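You operate a simulated robot arm through the tools that you are given. There is no shell and no other tool.

You run a simulated robot arm. Do the job below in one go: nothing can be reset, and whatever is moved stays where it is left.

## Task
Square both boards in the gap gauge and clip them down.
Fine: each lies against the long fence and its bar; the gap stays as it is, locked.

It is judged by the outcome, as a careful person would: the job done as asked, and still so three seconds after it is handed in. It fails if anything else is knocked over, pushed out of place, dropped, spilled or broken.

## Robot
A 7-joint arm with a two-finger gripper, fixed in place. Base frame: the origin is at the foot of the arm, x ahead of it, y to its left, z up; the work surface is at about z = 938. Units: mm, degrees, N and s.
With the tool pointing down near the work surface it reaches from about 300 to 760 mm from the base axis. Its first joint turns from -143.0 to 143.0 degrees. Payload 2.45 kg.
Tool frame: the origin (TCP) lies between the finger pads and is the grasp point; the fingertips stand 26 mm ahead of it; z points along the fingers, y is the line along which they close. Largest opening 96 mm; the body of the gripper starts 69 mm behind the TCP.
Orientation is told as [roll, pitch, yaw] about the base's x, y, z axes, in that order, counted from this pose: with the fingers straight down and closing along the base's y, the tool's x points along the base's -x, its y along +y and its z along -z.

## Interface
- The arm moves only by the tool step_arm. Its arguments are lists of equal length, an entry for each row: "gripper": the finger opening in mm, from 0 to 96; "xyz": the shift along the base's x, y, z in mm, a list of three; "angular": the turn, a rotation vector about the base's x, y, z in degrees, a list of three. In form: {"gripper": [gripper, ...], "xyz": [[x, y, z], ...], "angular": [[ax, ay, az], ...]}. A call has 1 to 20 rows; each row is the pose to reach, as a shift and turn from the pose commanded when the call began. Each row takes 0.2 s and may step no farther than 50 mm and 8.6 degrees from the row before; otherwise, or with a gripper value out of range, the whole call is refused. A pose out of reach is approached as far as the arm can. The call stops where the force on the tool passes 40 N (or 10 N more than at its start, if that is more) or the arm is blocked; 0.2 s more then pass. The fingers move at their own pace and stop on an object; they squeeze with about 44 N. The grip force told is the motor's: it shows also when the fingers shut on nothing. Time passes only in rows, and 0.2 s behind the last, so rows that repeat a pose let the fingers close. It gives the time, the measured TCP pose, the force on the tool (base axes), the opening and the grip force at its end, in the units of the frame above (readings bear some noise), with the torque about the TCP (base axes, N m) and any sound that the robot's microphone picked up.
- Cameras (640 x 400 px; columns grow to the right, rows downward): "scene" is fixed at [49.7, 498.8, 1660.9]; the picture's right is [-0.89, -0.46, 0.00], its down [-0.22, 0.42, -0.88] and it looks along [0.41, -0.78, -0.48] (base axes); focal length 353 px, centre (320, 200). "wrist" rides on the gripper at [82, 3, -98] in the tool frame; the picture's right is [-0.04, 1.00, 0.00], its down [-0.73, -0.03, -0.68] and it looks along [-0.68, -0.03, 0.73] (tool axes); focal length 256 px, centre (320, 200). There is no depth. A picture from a camera that has moved, and an enlarged one, comes with that camera's place and axes in the base frame and with its lens.
- get_image(camera): a new picture of that camera. The clock stands still meanwhile.
- slide_trunk(by): slides the trunk up (or, below 0, down) by that many mm; the arm rides with it, the base frame stays. It gives what a move gives, with no picture.
- enlarge(camera, box): a new picture of the part [left, top, right, bottom] of that camera's present view, enlarged. The clock stands still meanwhile.
- finish_job(): hands the job in; it is judged then, once.

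Nothing tells you positions but the pictures and the camera data. Unless the task says otherwise, let go and move clear before handing in.

The tools are called as name(argument=value, ...) on one line, values as JSON. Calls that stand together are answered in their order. step_arm: Moves the arm, as the interface text tells. Its arguments: {"type":"object","properties":{"gripper":{"type":"array","items":{"type":"number"}},"xyz":{"type":"array","items":{"type":"array","items":{"type":"number"}}},"angular":{"type":"array","items":{"type":"array","items":{"type":"number"}}}},"required":["gripper","xyz","angular"]} The other tools are called the same way: slide_trunk (by) slides the trunk up or down; get_image (camera) takes a picture; enlarge (camera, box) takes an enlarged picture of a part of a camera's view; finish_job () hands the job in.

At the start:

```text
time_s: 0.0
eef_pos: [355.6, -193.2, 1241.5]
ee_rot: [0.1, 0.0, 0.0]
wrist_force: [-0.6, 0.3, -0.3]
torque: [-0.01, 0.02, 0.03]
grip_width: 96.5
gripper_force: 0.1
trunk travel left (down, up): [-575.0, 65.0]
```

scene: 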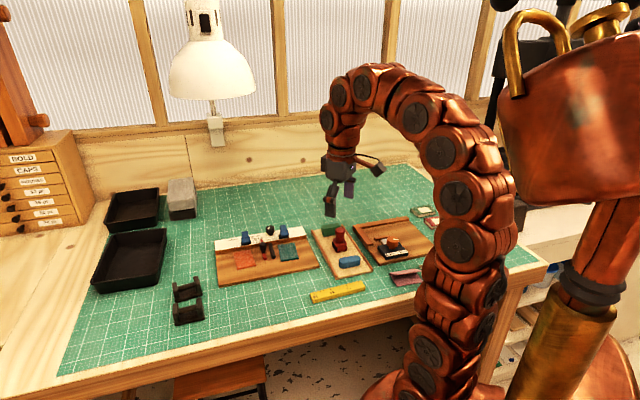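
wrist: 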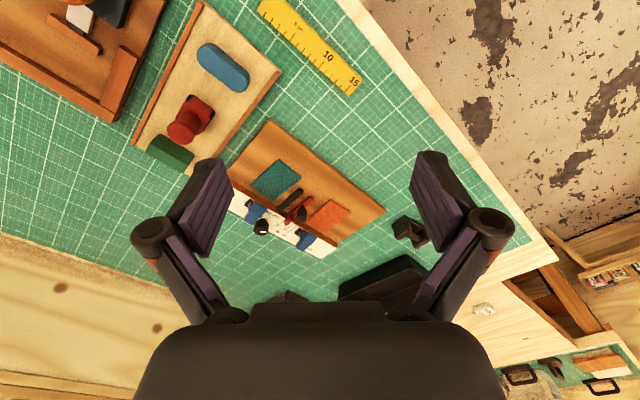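

I see a bench with a gap-gauge fixture (wooden board with white fence, blue clips, an orange board and a teal board, a center bar device). I'll enlarge both views to understand the fixture first.

enlarge(camera="scene", box=[200, 210, 330, 290])

enlarge(camera="wrist", box=[210, 110, 400, 260])

enlarge(camera="scene", box=[300, 200, 450, 300])

```text
4.92 times, centred on (265, 250) of scene
camera zoom: at [49.7, 498.8, 1660.9], right [-0.89, -0.46, 0.0], down [-0.22, 0.42, -0.88], along [0.41, -0.78, -0.48], focal length 1739 px, centre (591, -46)
```

zoom: 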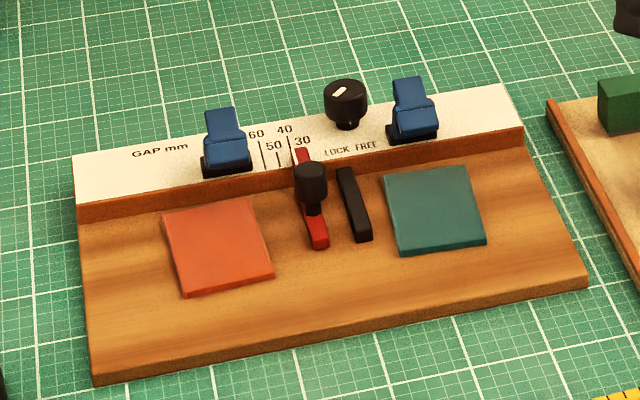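

```text
2.67 times, centred on (305, 185) of wrist
camera zoom: at [273.9, -190.0, 1339.9], right [0.04, 1.0, 0.0], down [0.73, -0.03, 0.68], along [0.68, -0.03, -0.73], focal length 683 px, centre (360, 240)
```

zoom: 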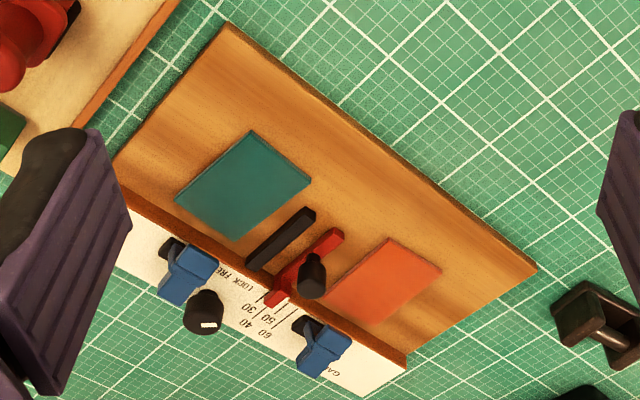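

```text
4.00 times, centred on (375, 250) of scene
camera zoom: at [49.7, 498.8, 1660.9], right [-0.89, -0.46, 0.0], down [-0.22, 0.42, -0.88], along [0.41, -0.78, -0.48], focal length 1413 px, centre (100, 0)
```

zoom: 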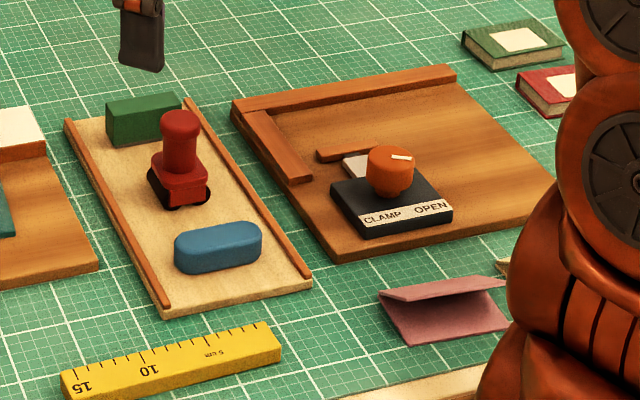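

The gauge sits at roughly 45° around (635, -235), its fence on the far side with blue clips, a lock knob, a red movable bar with a handle and a black fixed bar. I'll bring the wrist camera closer, yawed to face the fence, to read the lock and the clips.

step_arm(gripper=[96, 96, 96, 96, 96, 96, 96], xyz=[[22, 12, -13], [44, 24, -26], [66, 36, -39], [88, 48, -52], [110, 60, -65], [130, 74, -78], [151, 86, -91]], angular=[[0, 0, -7], [0, 0, -14], [0, 0, -21], [0, 0, -28], [0, 0, -35], [0, 0, -40], [0, 0, -45]])

get_image(camera="wrist")

get_image(camera="scene")

```text
time_s: 1.6
eef_pos: [507.2, -109.7, 1150.7]
ee_rot: [0.2, 0.0, -44.9]
wrist_force: [-1.7, 0.1, 0.3]
torque: [0.02, -0.05, -0.04]
grip_width: 96.0
gripper_force: 0.0
trunk travel left (down, up): [-575.0, 65.0]
```

```text
taken
camera wrist: at [451.9, -48.3, 1248.9], right [0.73, 0.68, 0.0], down [0.5, -0.54, 0.68], along [0.46, -0.5, -0.73], focal length 256 px, centre (320, 200)
```

wrist: 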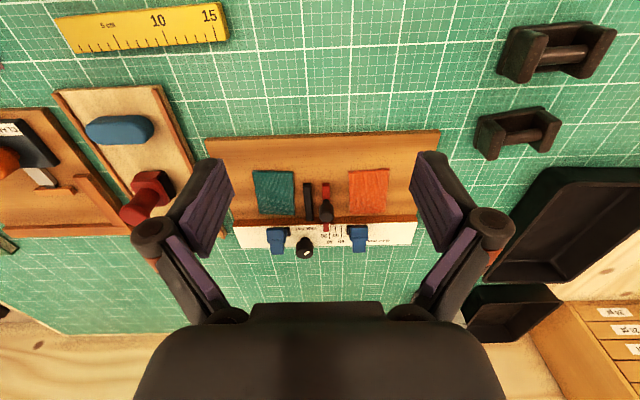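

```text
taken
```

scene: 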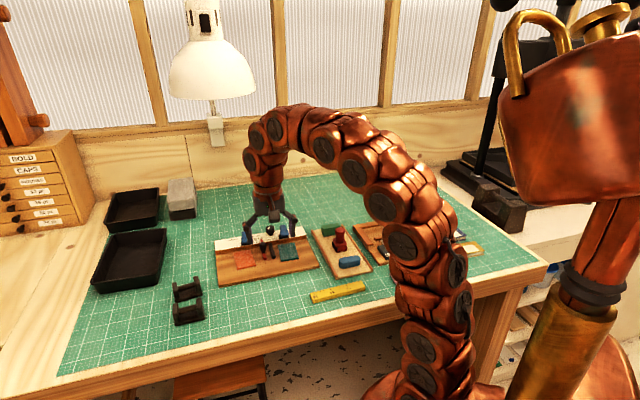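

The view is now square to the gauge (far side at the bottom of the picture). I'll enlarge it for details.

enlarge(camera="wrist", box=[225, 155, 425, 265])

enlarge(camera="wrist", box=[260, 210, 380, 265])

enlarge(camera="scene", box=[230, 205, 310, 255])

```text
3.20 times, centred on (325, 210) of wrist
camera zoom: at [451.9, -48.3, 1248.9], right [0.73, 0.68, 0.0], down [0.5, -0.54, 0.68], along [0.46, -0.5, -0.73], focal length 819 px, centre (304, 168)
```

zoom: 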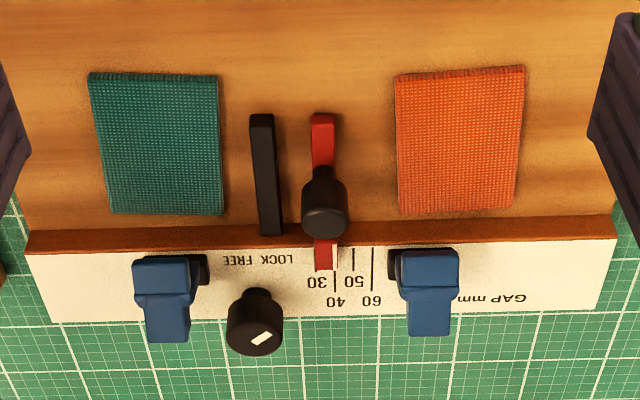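

```text
5.33 times, centred on (320, 238) of wrist
camera zoom: at [451.9, -48.3, 1248.9], right [0.73, 0.68, 0.0], down [0.5, -0.54, 0.68], along [0.46, -0.5, -0.73], focal length 1365 px, centre (320, 0)
```

zoom: 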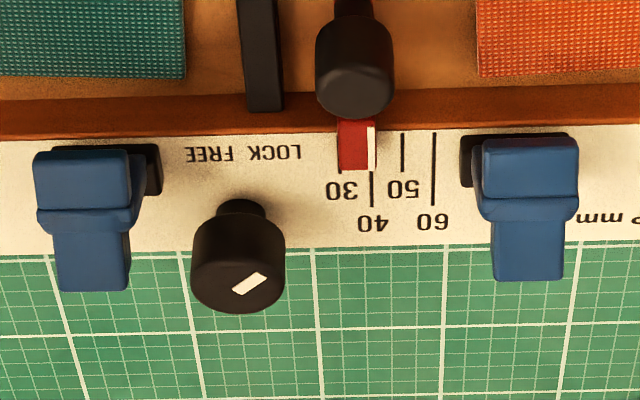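

```text
8.00 times, centred on (270, 230) of scene
camera zoom: at [49.7, 498.8, 1660.9], right [-0.89, -0.46, 0.0], down [-0.22, 0.42, -0.88], along [0.41, -0.78, -0.48], focal length 2825 px, centre (720, -40)
```

zoom: 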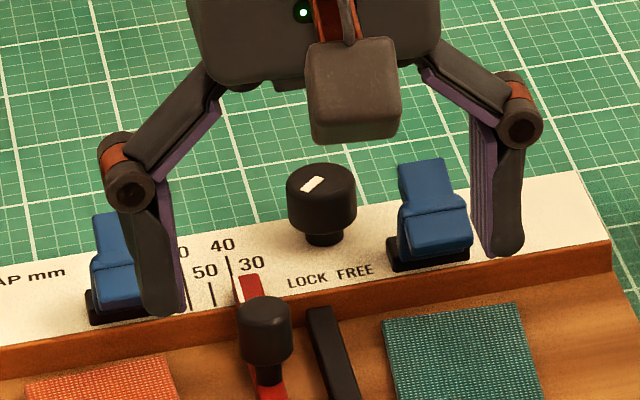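

The pointer reads 40 mm, and the lock marker appears to point toward LOCK, but I need a closer look at it and at how the clips are built. Moving the camera closer, staying well above the parts.

step_arm(gripper=[96, 96, 96, 96], xyz=[[25, -25, -20], [50, -50, -40], [75, -75, -60], [93, -90, -75]], angular=[[0, 0, 0], [0, 0, 0], [0, 0, 0], [0, 0, 0]])

get_image(camera="wrist")

enlarge(camera="wrist", box=[200, 130, 440, 290])

```text
time_s: 2.6
eef_pos: [600.2, -197.3, 1075.4]
ee_rot: [-0.1, -0.1, -44.8]
wrist_force: [0.1, -0.2, -1.4]
torque: [-0.02, -0.05, -0.02]
grip_width: 95.9
gripper_force: 0.2
trunk travel left (down, up): [-575.0, 65.0]
```

```text
taken
camera wrist: at [544.9, -137.1, 1174.1], right [0.73, 0.68, 0.0], down [0.5, -0.54, 0.68], along [0.46, -0.5, -0.73], focal length 256 px, centre (320, 200)
```

wrist: 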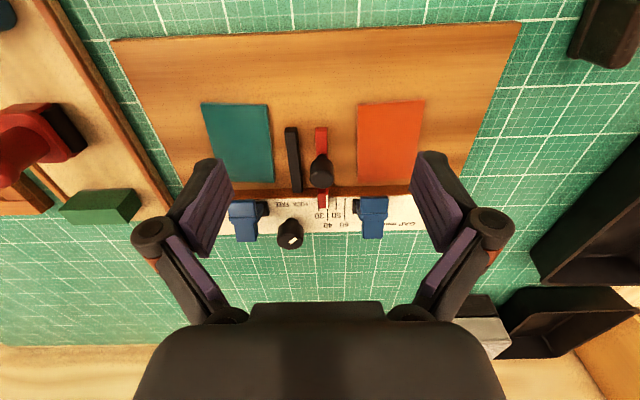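

```text
2.50 times, centred on (320, 210) of wrist
camera zoom: at [544.9, -137.1, 1174.1], right [0.73, 0.68, 0.0], down [0.5, -0.54, 0.68], along [0.46, -0.5, -0.73], focal length 640 px, centre (320, 175)
```

zoom: 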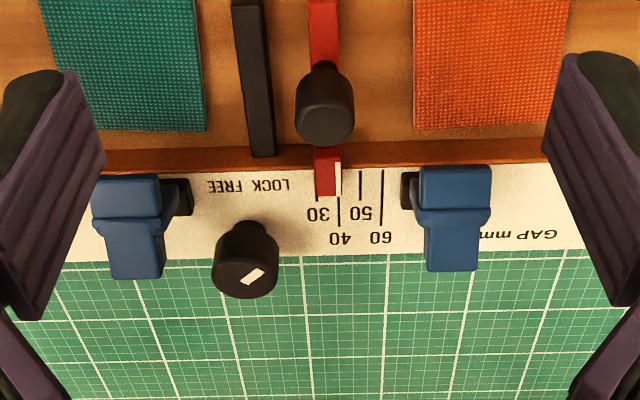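

I'll zoom in on knob and clips from both cameras.

enlarge(camera="wrist", box=[225, 185, 305, 255])

enlarge(camera="wrist", box=[310, 150, 420, 250])

enlarge(camera="scene", box=[230, 215, 310, 265])

```text
5.71 times, centred on (265, 220) of wrist
camera zoom: at [544.9, -137.1, 1174.1], right [0.73, 0.68, 0.0], down [0.5, -0.54, 0.68], along [0.46, -0.5, -0.73], focal length 1463 px, centre (634, 86)
```

zoom: 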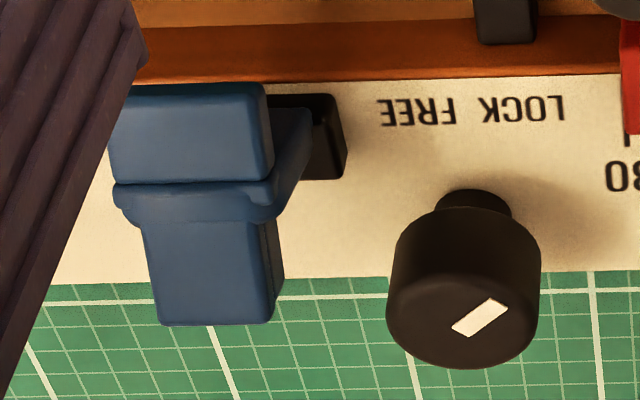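

```text
4.00 times, centred on (365, 200) of wrist
camera zoom: at [544.9, -137.1, 1174.1], right [0.73, 0.68, 0.0], down [0.5, -0.54, 0.68], along [0.46, -0.5, -0.73], focal length 1024 px, centre (140, 200)
```

zoom: 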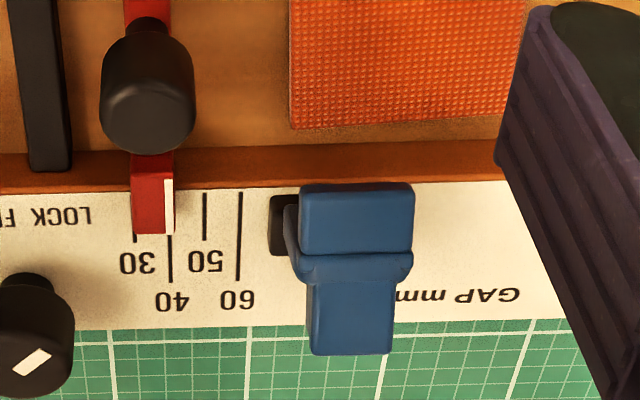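

```text
8.00 times, centred on (270, 240) of scene
camera zoom: at [49.7, 498.8, 1660.9], right [-0.89, -0.46, 0.0], down [-0.22, 0.42, -0.88], along [0.41, -0.78, -0.48], focal length 2825 px, centre (720, -120)
```

zoom: 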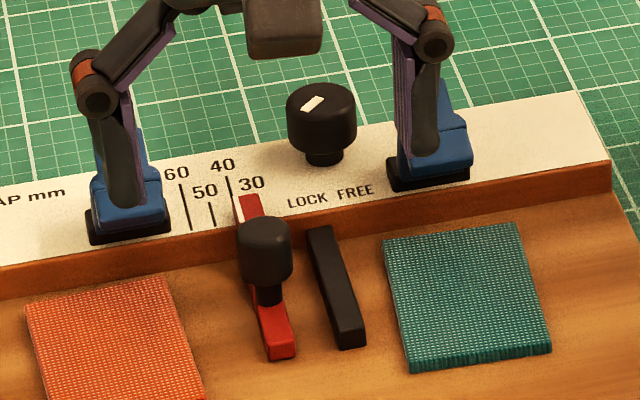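

The clips' mechanism isn't clear from the front, so I'll go look along the fence from the teal end. I first rise, then yaw by 90°.

step_arm(gripper=[96, 96, 96, 96, 96, 96, 96, 96, 96, 96, 96, 96], xyz=[[0, 0, 40], [-10, -20, 80], [-20, -40, 100], [-30, -60, 100], [-36, -80, 100], [-42, -100, 100], [-48, -125, 100], [-54, -150, 100], [-60, -175, 100], [-65, -200, 100], [-65, -215, 80], [-65, -225, 60]], angular=[[0, 0, 0], [0, 0, 8], [0, 0, 16], [0, 0, 24], [0, 0, 32], [0, 0, 40], [0, 0, 48], [0, 0, 56], [0, 0, 64], [0, 0, 72], [0, 0, 80], [0, 0, 88]])

get_image(camera="wrist")

```text
time_s: 5.2
eef_pos: [531.5, -422.8, 1129.6]
ee_rot: [-0.1, 0.1, 43.2]
wrist_force: [-0.5, 1.9, 0.1]
torque: [-0.05, -0.02, 0.01]
grip_width: 96.3
gripper_force: 0.1
out of reach, approached as far as the arm can: row 9, 10, 11, 12
trunk travel left (down, up): [-575.0, 65.0]
```

```text
taken
camera wrist: at [470.2, -475.5, 1229.1], right [-0.66, 0.76, 0.0], down [0.55, 0.48, 0.68], along [0.51, 0.44, -0.73], focal length 256 px, centre (320, 200)
```

wrist: 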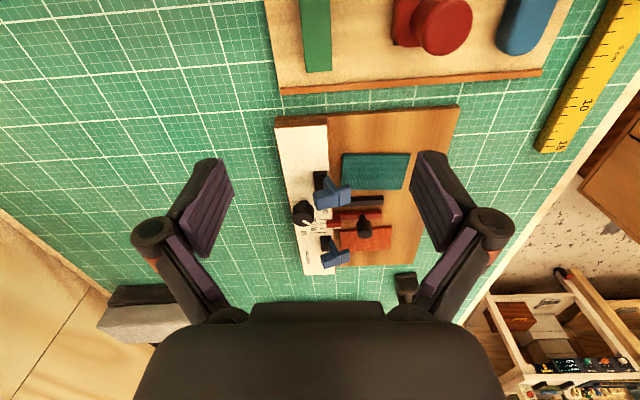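

Good view direction; now tilting the tool forward so the camera sees the clips' side profile.

step_arm(gripper=[96, 96, 96, 96], xyz=[[0, 0, -15], [0, 0, -30], [0, 0, -45], [0, 0, -60]], angular=[[4.2, -4.2, 0], [8.5, -8.5, 0], [12.7, -12.7, 0], [17, -17, 0]])

get_image(camera="wrist")

enlarge(camera="wrist", box=[240, 110, 420, 230])

```text
time_s: 6.2
eef_pos: [534.4, -422.0, 1070.5]
ee_rot: [0.7, -24.1, 42.9]
wrist_force: [-1.0, 1.4, -0.1]
torque: [0.0, 0.02, -0.01]
grip_width: 96.1
gripper_force: 0.0
trunk travel left (down, up): [-575.0, 65.0]
```

```text
taken
camera wrist: at [449.3, -498.7, 1127.8], right [-0.66, 0.75, 0.03], down [0.31, 0.24, 0.92], along [0.68, 0.61, -0.39], focal length 256 px, centre (320, 200)
```

wrist: 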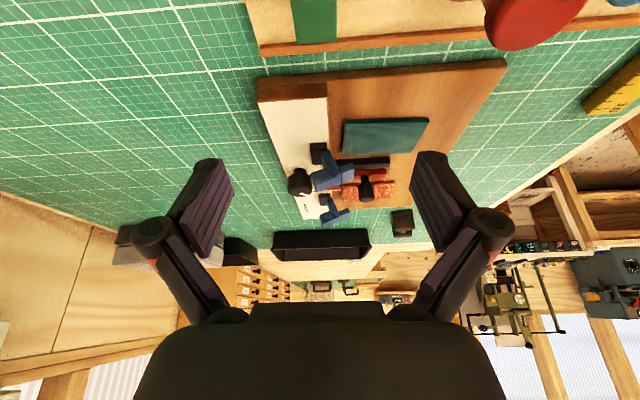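

```text
3.33 times, centred on (330, 170) of wrist
camera zoom: at [449.3, -498.7, 1127.8], right [-0.66, 0.75, 0.03], down [0.31, 0.24, 0.92], along [0.68, 0.61, -0.39], focal length 853 px, centre (287, 300)
```

zoom: 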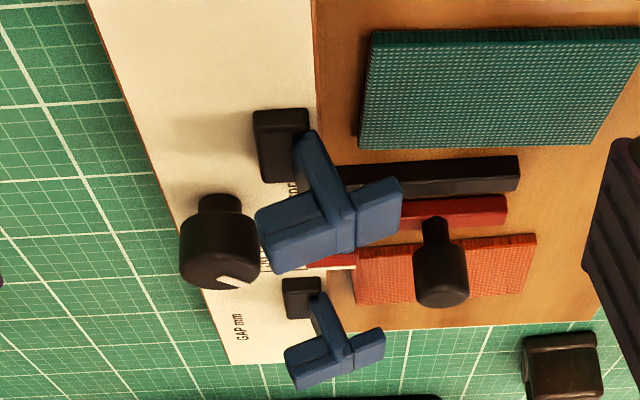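

The clips look like a T-shaped lever on a black base. Enlarging further from here to understand the pivot.

enlarge(camera="wrist", box=[300, 135, 372, 195])

enlarge(camera="wrist", box=[310, 185, 370, 235])

enlarge(camera="scene", box=[215, 210, 315, 272])

```text
6.67 times, centred on (336, 165) of wrist
camera zoom: at [449.3, -498.7, 1127.8], right [-0.66, 0.75, 0.03], down [0.31, 0.24, 0.92], along [0.68, 0.61, -0.39], focal length 1707 px, centre (213, 433)
```

zoom: 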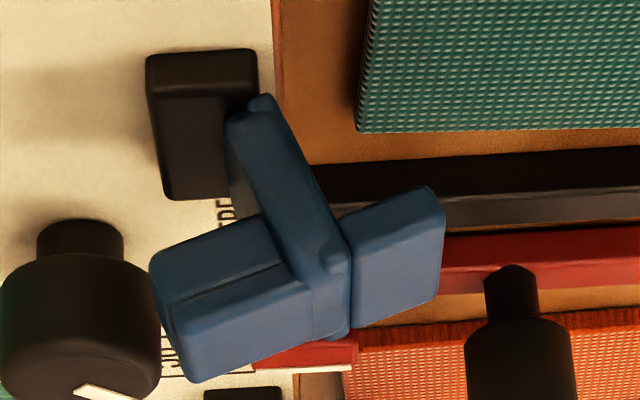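

```text
8.00 times, centred on (340, 210) of wrist
camera zoom: at [449.3, -498.7, 1127.8], right [-0.66, 0.75, 0.03], down [0.31, 0.24, 0.92], along [0.68, 0.61, -0.39], focal length 2048 px, centre (160, 120)
```

zoom: 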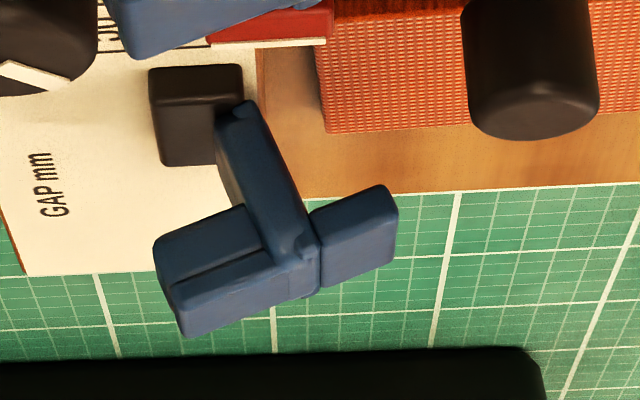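

```text
6.40 times, centred on (265, 241) of scene
camera zoom: at [49.7, 498.8, 1660.9], right [-0.89, -0.46, 0.0], down [-0.22, 0.42, -0.88], along [0.41, -0.78, -0.48], focal length 2260 px, centre (672, -62)
```

zoom: 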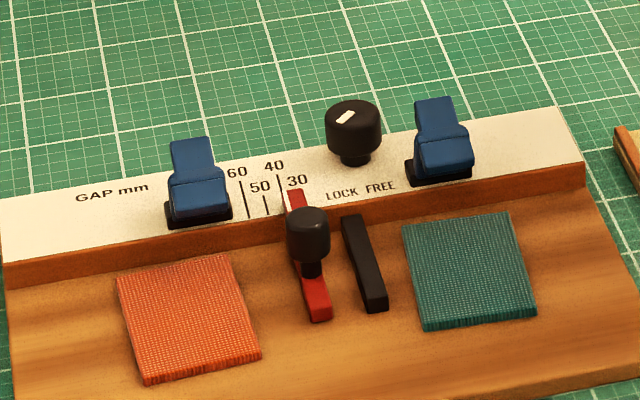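

Now the clip design is clear: a T-shaped lever pivoting at the fence; swung forward and down, its pad lands on the board. The lock marker points about 45° to the LOCK side. I'll go back to a front view, square with the fence, to measure the boards.

step_arm(gripper=[96, 96, 96, 96], xyz=[[0, 0, 20], [-5, 10, 40], [-10, 20, 55], [-15, 30, 65]], angular=[[-4.2, 4.2, 0], [-8.5, 8.5, 0], [-12.7, 12.7, 0], [-17, 17, 0]])

step_arm(gripper=[96, 96, 96, 96, 96, 96, 96, 96, 96, 96, 96, 96], xyz=[[5, 30, 0], [10, 60, 0], [15, 90, 0], [20, 120, 0], [25, 150, 0], [28, 180, 0], [28, 200, -10], [28, 220, -20], [28, 240, -30], [28, 248, -40], [28, 248, -50], [28, 248, -60]], angular=[[0, 0, -8], [0, 0, -16], [0, 0, -24], [0, 0, -32], [0, 0, -40], [0, 0, -48], [0, 0, -56], [0, 0, -64], [0, 0, -72], [0, 0, -80], [0, 0, -85], [0, 0, -89]])

get_image(camera="wrist")

```text
time_s: 7.2
eef_pos: [517.5, -391.8, 1133.8]
ee_rot: [0.1, 0.1, 43.1]
wrist_force: [-0.6, -0.6, 0.0]
torque: [0.01, -0.03, -0.01]
grip_width: 96.2
gripper_force: 0.1
trunk travel left (down, up): [-575.0, 65.0]
```

```text
time_s: 9.8
eef_pos: [548.4, -143.8, 1073.7]
ee_rot: [0.0, 0.1, -46.0]
wrist_force: [0.5, 0.9, -0.2]
torque: [-0.02, 0.0, 0.02]
grip_width: 96.3
gripper_force: 0.1
trunk travel left (down, up): [-575.0, 65.0]
```

```text
taken
camera wrist: at [493.6, -82.2, 1172.6], right [0.75, 0.67, 0.0], down [0.49, -0.55, 0.68], along [0.45, -0.51, -0.73], focal length 256 px, centre (320, 200)
```

wrist: 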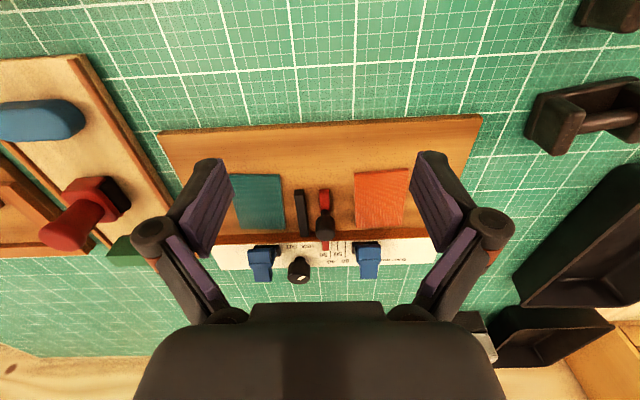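

enlarge(camera="wrist", box=[220, 150, 420, 275])

enlarge(camera="wrist", box=[225, 160, 325, 250])

enlarge(camera="wrist", box=[315, 160, 415, 250])

```text
3.20 times, centred on (320, 212) of wrist
camera zoom: at [493.6, -82.2, 1172.6], right [0.75, 0.67, 0.0], down [0.49, -0.55, 0.68], along [0.45, -0.51, -0.73], focal length 819 px, centre (320, 160)
```

zoom: 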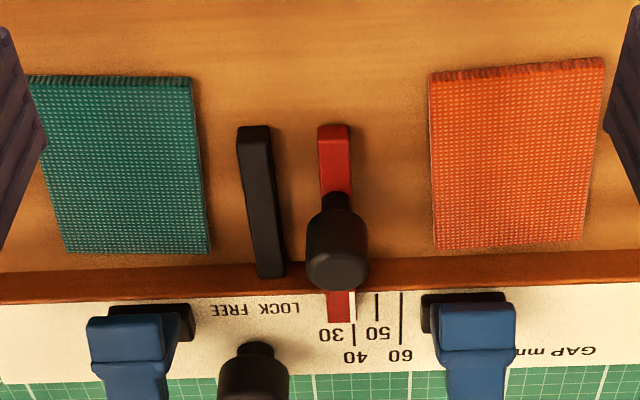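

```text
4.44 times, centred on (275, 205) of wrist
camera zoom: at [493.6, -82.2, 1172.6], right [0.75, 0.67, 0.0], down [0.49, -0.55, 0.68], along [0.45, -0.51, -0.73], focal length 1138 px, centre (520, 178)
```

zoom: 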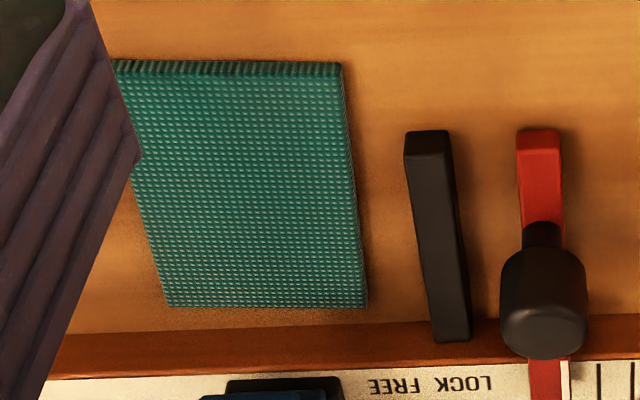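

```text
4.44 times, centred on (365, 205) of wrist
camera zoom: at [493.6, -82.2, 1172.6], right [0.75, 0.67, 0.0], down [0.49, -0.55, 0.68], along [0.45, -0.51, -0.73], focal length 1138 px, centre (120, 178)
```

zoom: 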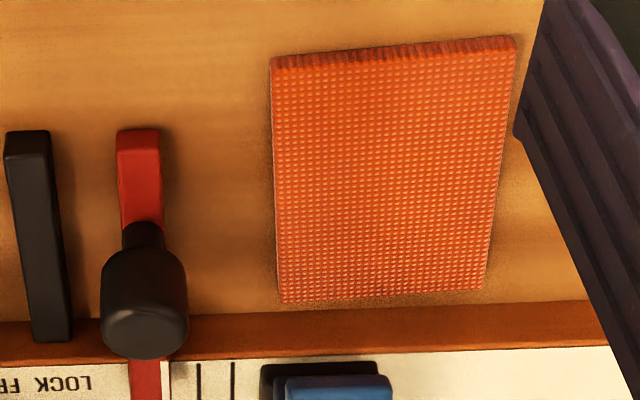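

Measured: base top z≈950, fence front at 45°, fence top ≈966; boards ≈58×85 mm lying ~15 mm off the fence and ~15–30 mm off their bars, slightly twisted. I'll first push the teal board toward the fence with two slightly spread fingers; going to a spot in front of its near edge.

step_arm(gripper=[60, 30, 30, 30], xyz=[[-4, -30, -20], [-8, -60, -40], [-12, -85, -55], [-15, -95, -64]], angular=[[0, 0, 0.3], [0, 0, 0.7], [0, 0, 0.7], [0, 0, 0.7]])

get_image(camera="wrist")

enlarge(camera="scene", box=[200, 200, 330, 290])

```text
time_s: 10.8
eef_pos: [531.8, -237.5, 1010.9]
ee_rot: [0.0, 0.0, -45.2]
wrist_force: [0.1, 0.5, 0.3]
torque: [0.02, 0.02, 0.0]
grip_width: 29.9
gripper_force: 0.1
trunk travel left (down, up): [-575.0, 65.0]
```

```text
taken
camera wrist: at [476.7, -177.5, 1108.1], right [0.74, 0.68, 0.0], down [0.5, -0.54, 0.68], along [0.46, -0.5, -0.73], focal length 256 px, centre (320, 200)
```

wrist: 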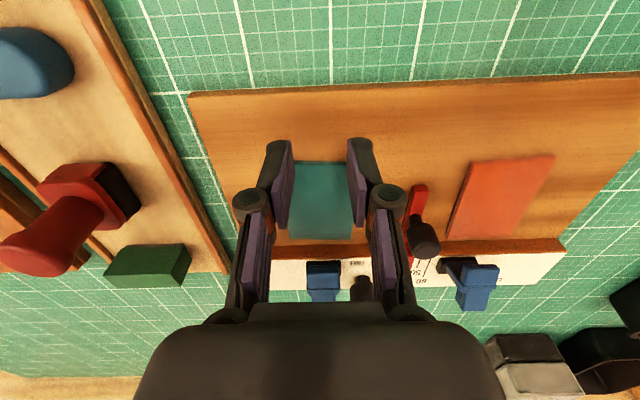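

```text
4.44 times, centred on (265, 245) of scene
camera zoom: at [49.7, 498.8, 1660.9], right [-0.89, -0.46, 0.0], down [-0.22, 0.42, -0.88], along [0.41, -0.78, -0.48], focal length 1570 px, centre (564, 0)
```

zoom: 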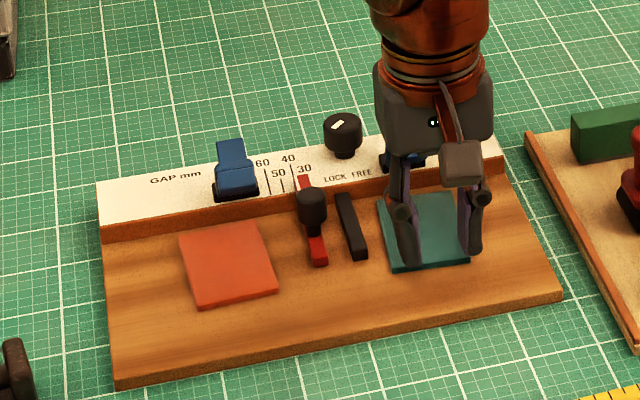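

Fingers are in front of the teal board. Lowering to just above the base.

step_arm(gripper=[30, 30, 30], xyz=[[0, 0, -12], [0, 0, -22], [0, 0, -28]], angular=[[0, 0, 0], [0, 0, 0], [0, 0, 0]])

enlarge(camera="wrist", box=[220, 120, 430, 250])

enlarge(camera="scene", box=[250, 230, 330, 280])

```text
time_s: 11.6
eef_pos: [530.7, -238.1, 983.7]
ee_rot: [0.0, 0.1, -45.2]
wrist_force: [-0.7, -0.3, -0.3]
torque: [0.0, 0.0, 0.02]
grip_width: 29.7
gripper_force: 0.1
trunk travel left (down, up): [-575.0, 65.0]
```

```text
3.05 times, centred on (325, 185) of wrist
camera zoom: at [475.1, -177.7, 1081.3], right [0.74, 0.68, 0.0], down [0.5, -0.54, 0.68], along [0.46, -0.5, -0.73], focal length 780 px, centre (305, 246)
```

zoom: 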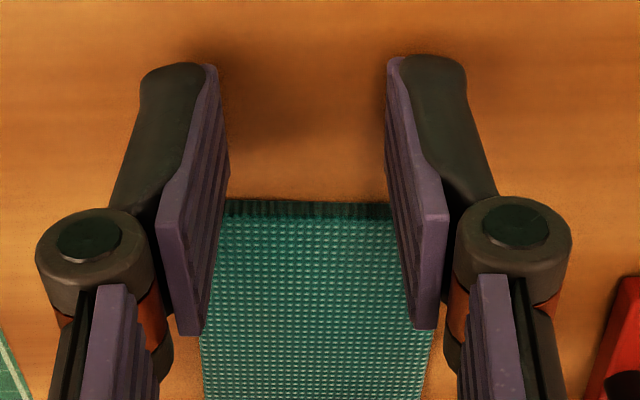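

```text
8.00 times, centred on (290, 255) of scene
camera zoom: at [49.7, 498.8, 1660.9], right [-0.89, -0.46, 0.0], down [-0.22, 0.42, -0.88], along [0.41, -0.78, -0.48], focal length 2825 px, centre (560, -240)
```

zoom: 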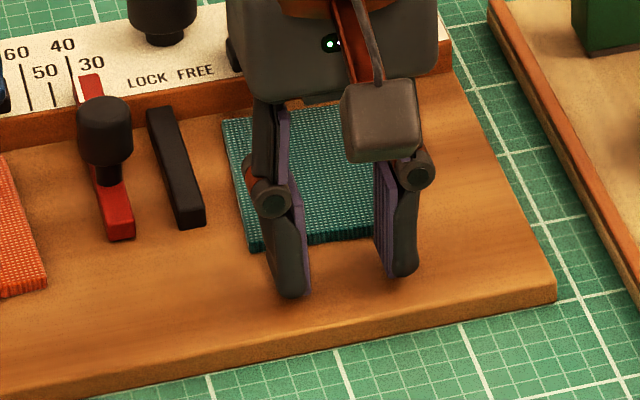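

Centered on the board. Lowering a few more millimetres, watching for contact.

step_arm(gripper=[30, 30], xyz=[[0, 0, -3], [0, 0, -5]], angular=[[0, 0, 0], [0, 0, 0]])

enlarge(camera="scene", box=[260, 245, 320, 280])

```text
time_s: 12.2
eef_pos: [530.1, -238.1, 979.4]
ee_rot: [0.1, -0.1, -45.2]
wrist_force: [0.5, -0.4, 0.0]
torque: [0.02, 0.02, -0.01]
grip_width: 30.0
gripper_force: 0.1
trunk travel left (down, up): [-575.0, 65.0]
```

```text
10.67 times, centred on (290, 262) of scene
camera zoom: at [49.7, 498.8, 1660.9], right [-0.89, -0.46, 0.0], down [-0.22, 0.42, -0.88], along [0.41, -0.78, -0.48], focal length 3767 px, centre (640, -467)
```

zoom: 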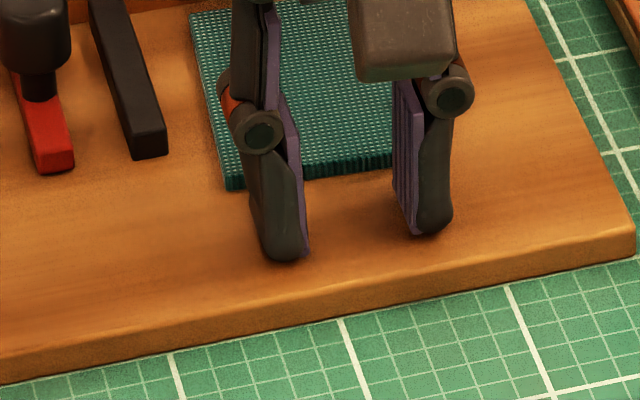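

step_arm(gripper=[30], xyz=[[0, 0, -1.5]], angular=[[0, 0, 0]])

enlarge(camera="scene", box=[275, 255, 310, 277])

```text
time_s: 12.6
eef_pos: [530.4, -239.1, 977.1]
ee_rot: [0.0, 0.0, -45.3]
wrist_force: [0.4, 0.0, -0.3]
torque: [-0.02, -0.02, -0.01]
grip_width: 30.2
gripper_force: 0.1
trunk travel left (down, up): [-575.0, 65.0]
```

```text
16.00 times, centred on (292, 266) of scene
camera zoom: at [49.7, 498.8, 1660.9], right [-0.89, -0.46, 0.0], down [-0.22, 0.42, -0.88], along [0.41, -0.78, -0.48], focal length 5650 px, centre (760, -856)
```

zoom: 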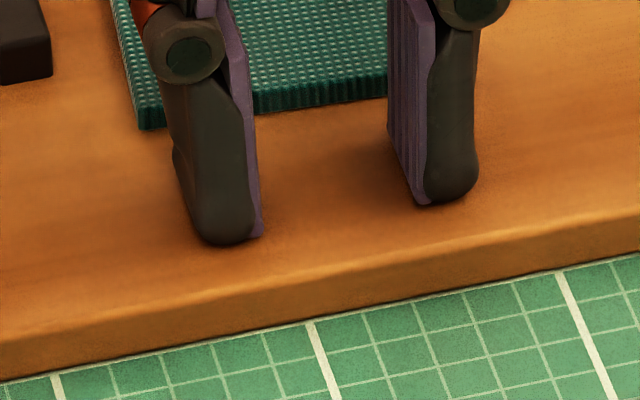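

Tips are just above the base with no contact. Now pushing slowly toward the fence (+n direction), first part of the way.

step_arm(gripper=[30, 30, 30, 30, 30, 30], xyz=[[2.8, -2.8, 0], [5.6, -5.7, 0], [8.4, -8.5, 0], [11.2, -11.4, 0], [14.1, -14.2, 0], [15.5, -15.6, 0]], angular=[[0, 0, 0], [0, 0, 0], [0, 0, 0], [0, 0, 0], [0, 0, 0], [0, 0, 0]])

enlarge(camera="scene", box=[250, 225, 320, 275])

enlarge(camera="wrist", box=[220, 120, 430, 250])

```text
time_s: 14.0
eef_pos: [546.3, -253.4, 977.2]
ee_rot: [0.1, -0.1, -45.2]
wrist_force: [-0.1, 0.5, -0.3]
torque: [0.01, -0.01, -0.01]
grip_width: 30.0
gripper_force: 0.1
trunk travel left (down, up): [-575.0, 65.0]
```

```text
8.00 times, centred on (285, 250) of scene
camera zoom: at [49.7, 498.8, 1660.9], right [-0.89, -0.46, 0.0], down [-0.22, 0.42, -0.88], along [0.41, -0.78, -0.48], focal length 2825 px, centre (600, -200)
```

zoom: 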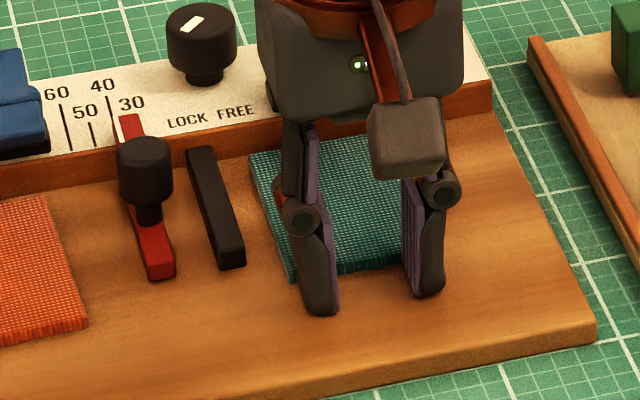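

```text
3.05 times, centred on (325, 185) of wrist
camera zoom: at [490.3, -193.4, 1075.7], right [0.74, 0.68, 0.0], down [0.5, -0.54, 0.68], along [0.46, -0.5, -0.73], focal length 780 px, centre (305, 246)
```

zoom: 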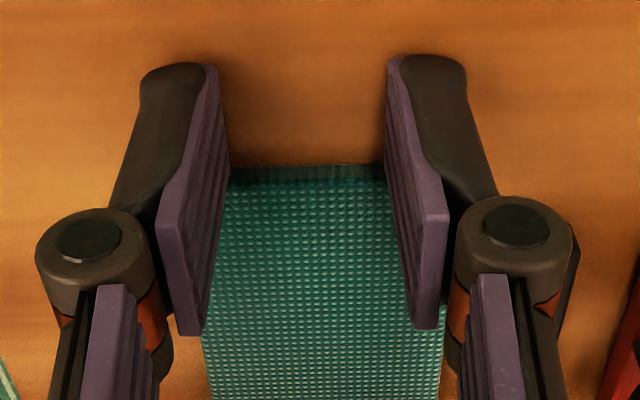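

The fingers have met the board and squared it. About 10 mm remain to the fence; I continue in small steps.

step_arm(gripper=[30, 30, 30, 30], xyz=[[1.4, -1.4, 0], [2.8, -2.8, 0], [4.2, -4.3, 0], [5.2, -5.3, 0]], angular=[[0, 0, 0], [0, 0, 0], [0, 0, 0], [0, 0, 0]])

enlarge(camera="scene", box=[250, 225, 320, 275])

enlarge(camera="wrist", box=[250, 150, 400, 300])

```text
time_s: 15.0
eef_pos: [549.8, -258.0, 977.3]
ee_rot: [-0.1, 0.1, -45.2]
wrist_force: [-9.8, 5.8, 2.4]
torque: [0.1, 0.21, -0.01]
grip_width: 30.2
gripper_force: 0.0
trunk travel left (down, up): [-575.0, 65.0]
```

```text
8.00 times, centred on (285, 250) of scene
camera zoom: at [49.7, 498.8, 1660.9], right [-0.89, -0.46, 0.0], down [-0.22, 0.42, -0.88], along [0.41, -0.78, -0.48], focal length 2825 px, centre (600, -200)
```

zoom: 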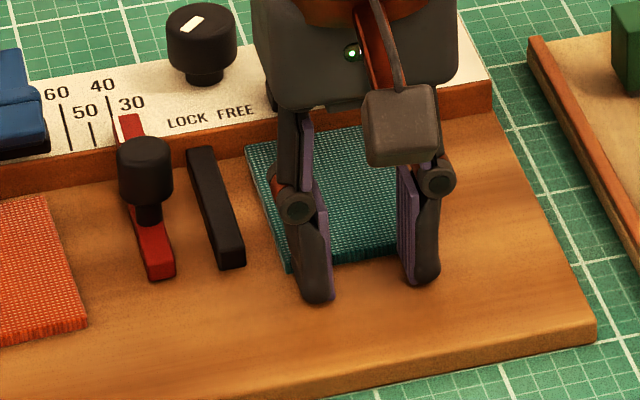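

```text
2.67 times, centred on (325, 225) of wrist
camera zoom: at [495.5, -198.1, 1076.4], right [0.74, 0.68, 0.0], down [0.5, -0.54, 0.68], along [0.46, -0.5, -0.73], focal length 683 px, centre (307, 133)
```

zoom: 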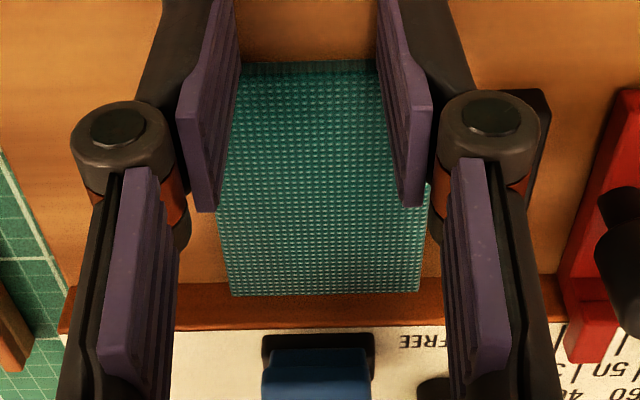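

The board hit the fence (about 11 N) and its far edge computes right on the fence line; the gauge hasn't shifted. Backing off, rising, closing the fingers, and going to the board's outer side for the sideways push.

step_arm(gripper=[30, 30, 30, 10, 0, 0, 0], xyz=[[-2, 2, 0], [-4, 4, 0], [-4, 4, 33], [-14, -6, 40], [-14, -30, 40], [-4, -55, 35], [7.8, -71.5, 33]], angular=[[0, 0, 0], [0, 0, 0], [0, 0, 0], [0, 0, 0], [0, 0, 0], [0, 0, 0], [0, 0, 0]])

get_image(camera="wrist")

enlarge(camera="scene", box=[240, 210, 330, 280])

```text
time_s: 16.6
eef_pos: [558.0, -328.9, 1012.1]
ee_rot: [0.0, 0.1, -45.1]
wrist_force: [-0.3, 1.1, -0.3]
torque: [0.0, -0.02, -0.01]
grip_width: 0.2
gripper_force: 28.8
trunk travel left (down, up): [-575.0, 65.0]
```

```text
taken
camera wrist: at [502.4, -268.0, 1110.0], right [0.74, 0.68, 0.0], down [0.5, -0.54, 0.68], along [0.46, -0.5, -0.74], focal length 256 px, centre (320, 200)
```

wrist: 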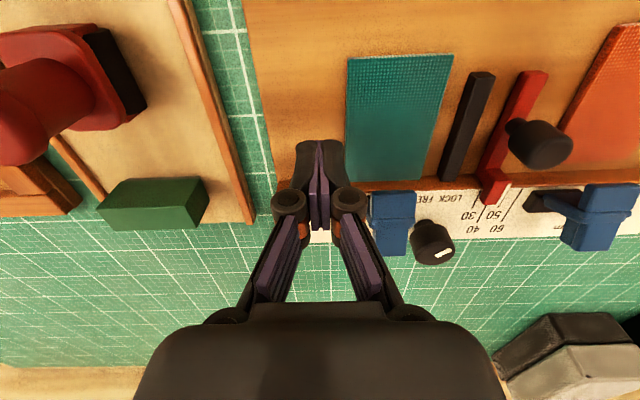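

```text
5.71 times, centred on (285, 245) of scene
camera zoom: at [49.7, 498.8, 1660.9], right [-0.89, -0.46, 0.0], down [-0.22, 0.42, -0.88], along [0.41, -0.78, -0.48], focal length 2018 px, centre (520, -57)
```

zoom: 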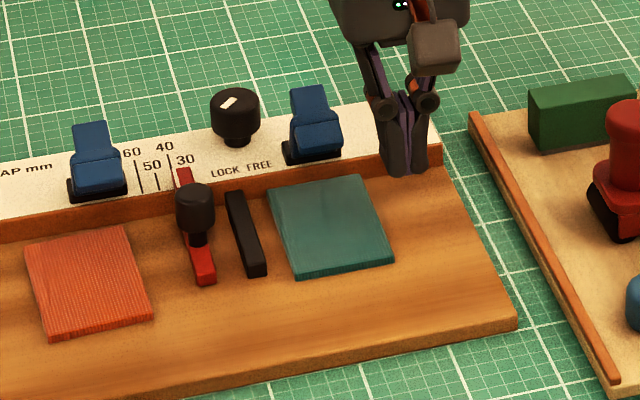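

The teal board is against the fence. Now I'll lower beside its outer edge, a bit toward the near end (keeping clear of the clip), then push toward the black bar.

step_arm(gripper=[0, 0, 0, 0], xyz=[[-5.6, 5.7, -10], [-5.6, 5.7, -20], [-5.6, 5.7, -30], [-5.6, 5.7, -34.5]], angular=[[0, 0, 0], [0, 0, 0], [0, 0, 0], [0, 0, 0]])

enlarge(camera="scene", box=[250, 220, 320, 270])

get_image(camera="wrist")

```text
time_s: 17.6
eef_pos: [551.8, -322.0, 977.1]
ee_rot: [0.1, 0.0, -45.3]
wrist_force: [0.0, -0.4, -0.1]
torque: [0.0, 0.02, 0.0]
grip_width: 0.0
gripper_force: 28.5
trunk travel left (down, up): [-575.0, 65.0]
```

```text
8.00 times, centred on (285, 245) of scene
camera zoom: at [49.7, 498.8, 1660.9], right [-0.89, -0.46, 0.0], down [-0.22, 0.42, -0.88], along [0.41, -0.78, -0.48], focal length 2825 px, centre (600, -160)
```

zoom: 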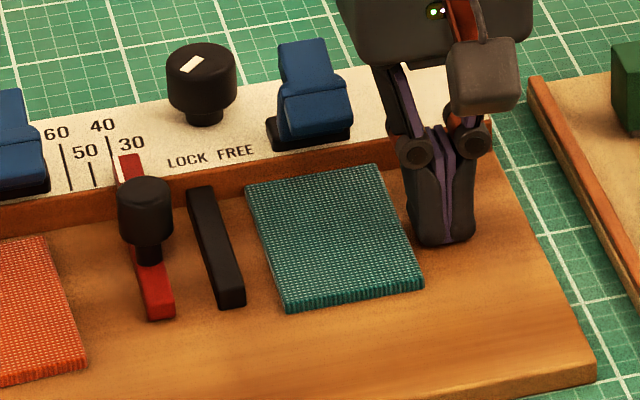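

```text
taken
camera wrist: at [498.6, -262.8, 1075.2], right [0.74, 0.68, 0.0], down [0.5, -0.54, 0.68], along [0.46, -0.5, -0.73], focal length 256 px, centre (320, 200)
```

wrist: 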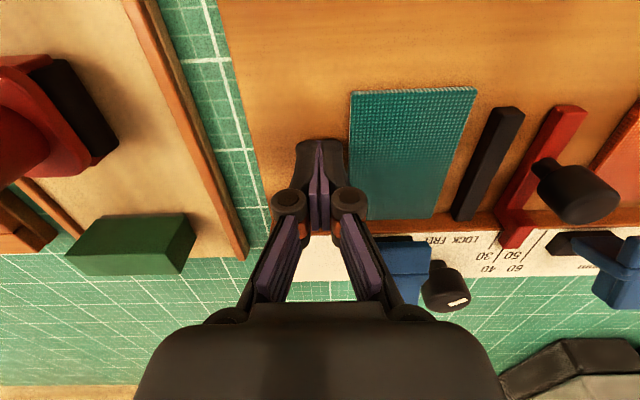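

Finger is next to the board's outer edge. Pushing along the fence toward the black bar, in stages.

step_arm(gripper=[0, 0, 0, 0, 0, 0], xyz=[[2.1, 2.1, 0], [4.3, 4.2, 0], [6.4, 6.3, 0], [8.5, 8.4, 0], [10.0, 9.9, 0], [11.4, 11.2, 0]], angular=[[0, 0, 0], [0, 0, 0], [0, 0, 0], [0, 0, 0], [0, 0, 0], [0, 0, 0]])

enlarge(camera="scene", box=[250, 220, 320, 270])

get_image(camera="wrist")

```text
time_s: 19.0
eef_pos: [564.8, -312.6, 975.8]
ee_rot: [0.0, 0.0, -45.2]
wrist_force: [-2.1, -2.2, 8.2]
torque: [0.05, -0.03, -0.01]
grip_width: 0.2
gripper_force: 28.6
trunk travel left (down, up): [-575.0, 65.0]
```

```text
8.00 times, centred on (285, 245) of scene
camera zoom: at [49.7, 498.8, 1660.9], right [-0.89, -0.46, 0.0], down [-0.22, 0.42, -0.88], along [0.41, -0.78, -0.48], focal length 2825 px, centre (600, -160)
```

zoom: 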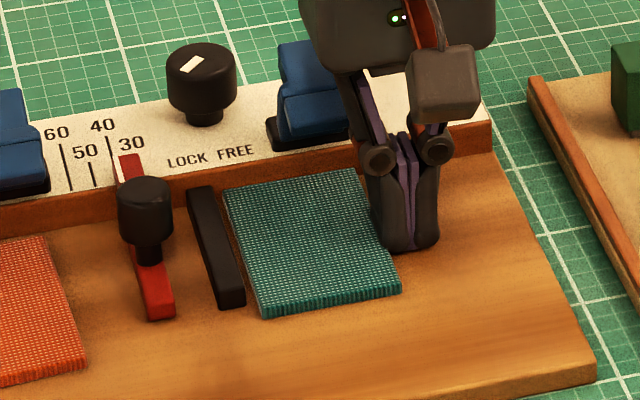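

```text
taken
camera wrist: at [509.8, -252.3, 1074.6], right [0.74, 0.68, 0.0], down [0.5, -0.54, 0.68], along [0.46, -0.5, -0.73], focal length 256 px, centre (320, 200)
```

wrist: 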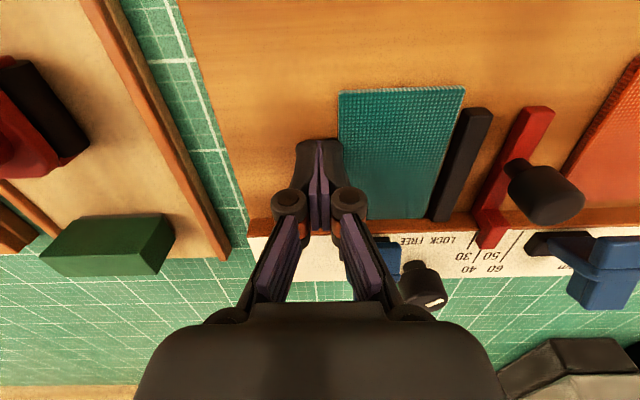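

About 5 mm remain to the bar. A slight upward force shows the tips brushing the base, so I raise by 1 mm and continue in small steps.

step_arm(gripper=[0, 0, 0, 0], xyz=[[0, 0, 1], [1.1, 1.1, 1], [2.1, 2.1, 1], [3.0, 2.9, 1]], angular=[[0, 0, 0], [0, 0, 0], [0, 0, 0], [0, 0, 0]])

enlarge(camera="scene", box=[260, 225, 310, 262])

enlarge(camera="wrist", box=[310, 70, 510, 250])

```text
time_s: 20.0
eef_pos: [568.4, -309.4, 977.4]
ee_rot: [0.0, -0.2, -45.2]
wrist_force: [-2.2, -3.9, 12.2]
torque: [0.04, -0.03, -0.06]
grip_width: 0.2
gripper_force: 28.9
trunk travel left (down, up): [-575.0, 65.0]
```

```text
10.81 times, centred on (285, 244) of scene
camera zoom: at [49.7, 498.8, 1660.9], right [-0.89, -0.46, 0.0], down [-0.22, 0.42, -0.88], along [0.41, -0.78, -0.48], focal length 3818 px, centre (698, -270)
```

zoom: 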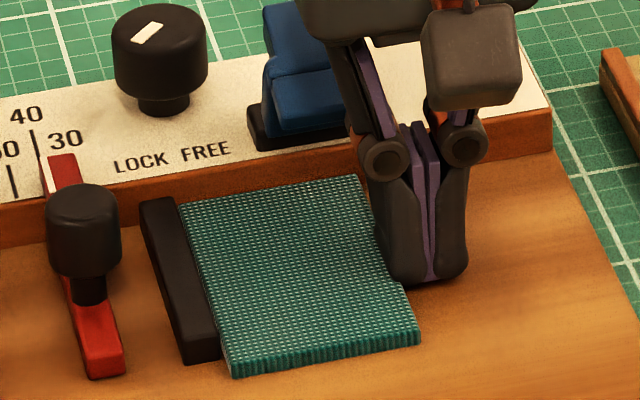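

```text
2.22 times, centred on (410, 160) of wrist
camera zoom: at [512.9, -249.5, 1076.1], right [0.74, 0.68, 0.0], down [0.49, -0.54, 0.68], along [0.46, -0.5, -0.73], focal length 569 px, centre (120, 289)
```

zoom: 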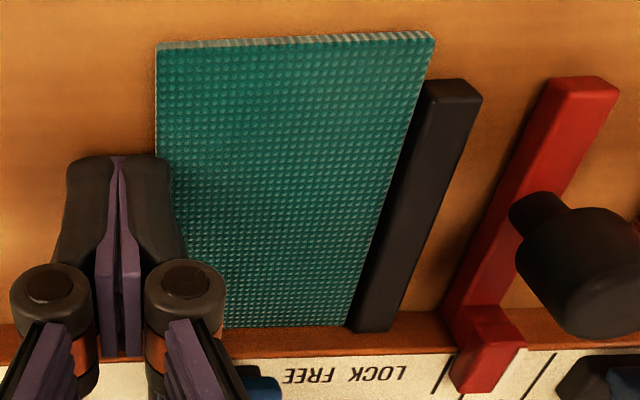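

The upward force suggests the rounded tip might be riding on the board's edge. Looking closely before going on.

enlarge(camera="scene", box=[285, 240, 310, 258])

enlarge(camera="wrist", box=[325, 120, 405, 180])

```text
16.00 times, centred on (298, 249) of scene
camera zoom: at [49.7, 498.8, 1660.9], right [-0.89, -0.46, 0.0], down [-0.22, 0.42, -0.88], along [0.41, -0.78, -0.48], focal length 5650 px, centre (680, -584)
```

zoom: 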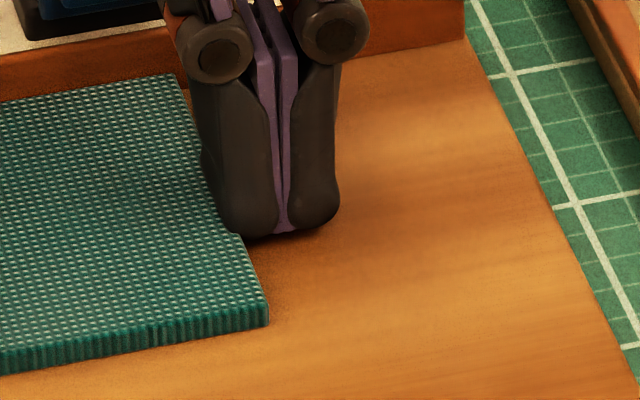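

```text
6.67 times, centred on (365, 150) of wrist
camera zoom: at [512.9, -249.5, 1076.1], right [0.74, 0.68, 0.0], down [0.49, -0.54, 0.68], along [0.46, -0.5, -0.73], focal length 1707 px, centre (20, 533)
```

zoom: 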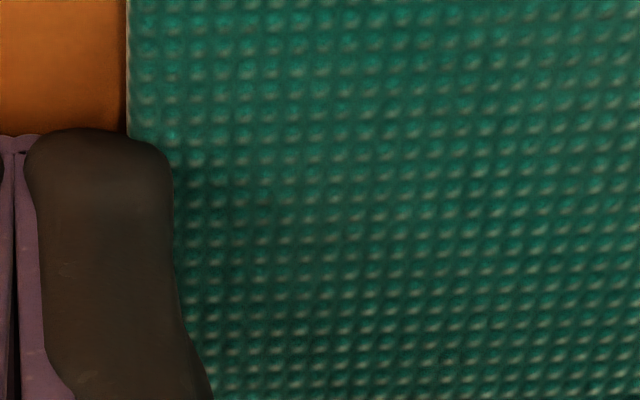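

The rounded tip corner is wedging on the board's top edge. I'll back off a little, and find the base height by touching down gently so the tip pushes lower on the edge.

step_arm(gripper=[0, 0, 0], xyz=[[-2.2, -2.1, 0.5], [-4.3, -4.2, 0], [-4.3, -4.2, -1.5]], angular=[[0, 0, 0], [0, 0, 0], [0, 0, 0]])

step_arm(gripper=[0], xyz=[[0, 0, -1]], angular=[[0, 0, 0]])

```text
time_s: 20.8
eef_pos: [562.4, -314.1, 974.6]
ee_rot: [-0.1, 0.1, -45.1]
wrist_force: [-0.1, -0.3, -0.2]
torque: [0.03, 0.0, 0.03]
grip_width: 0.1
gripper_force: 28.4
trunk travel left (down, up): [-575.0, 65.0]
```

```text
time_s: 21.2
eef_pos: [562.5, -314.7, 974.6]
ee_rot: [-0.1, 0.1, -45.3]
wrist_force: [-0.4, 1.2, 2.9]
torque: [0.02, 0.04, 0.02]
grip_width: 0.0
gripper_force: 28.9
trunk travel left (down, up): [-575.0, 65.0]
```

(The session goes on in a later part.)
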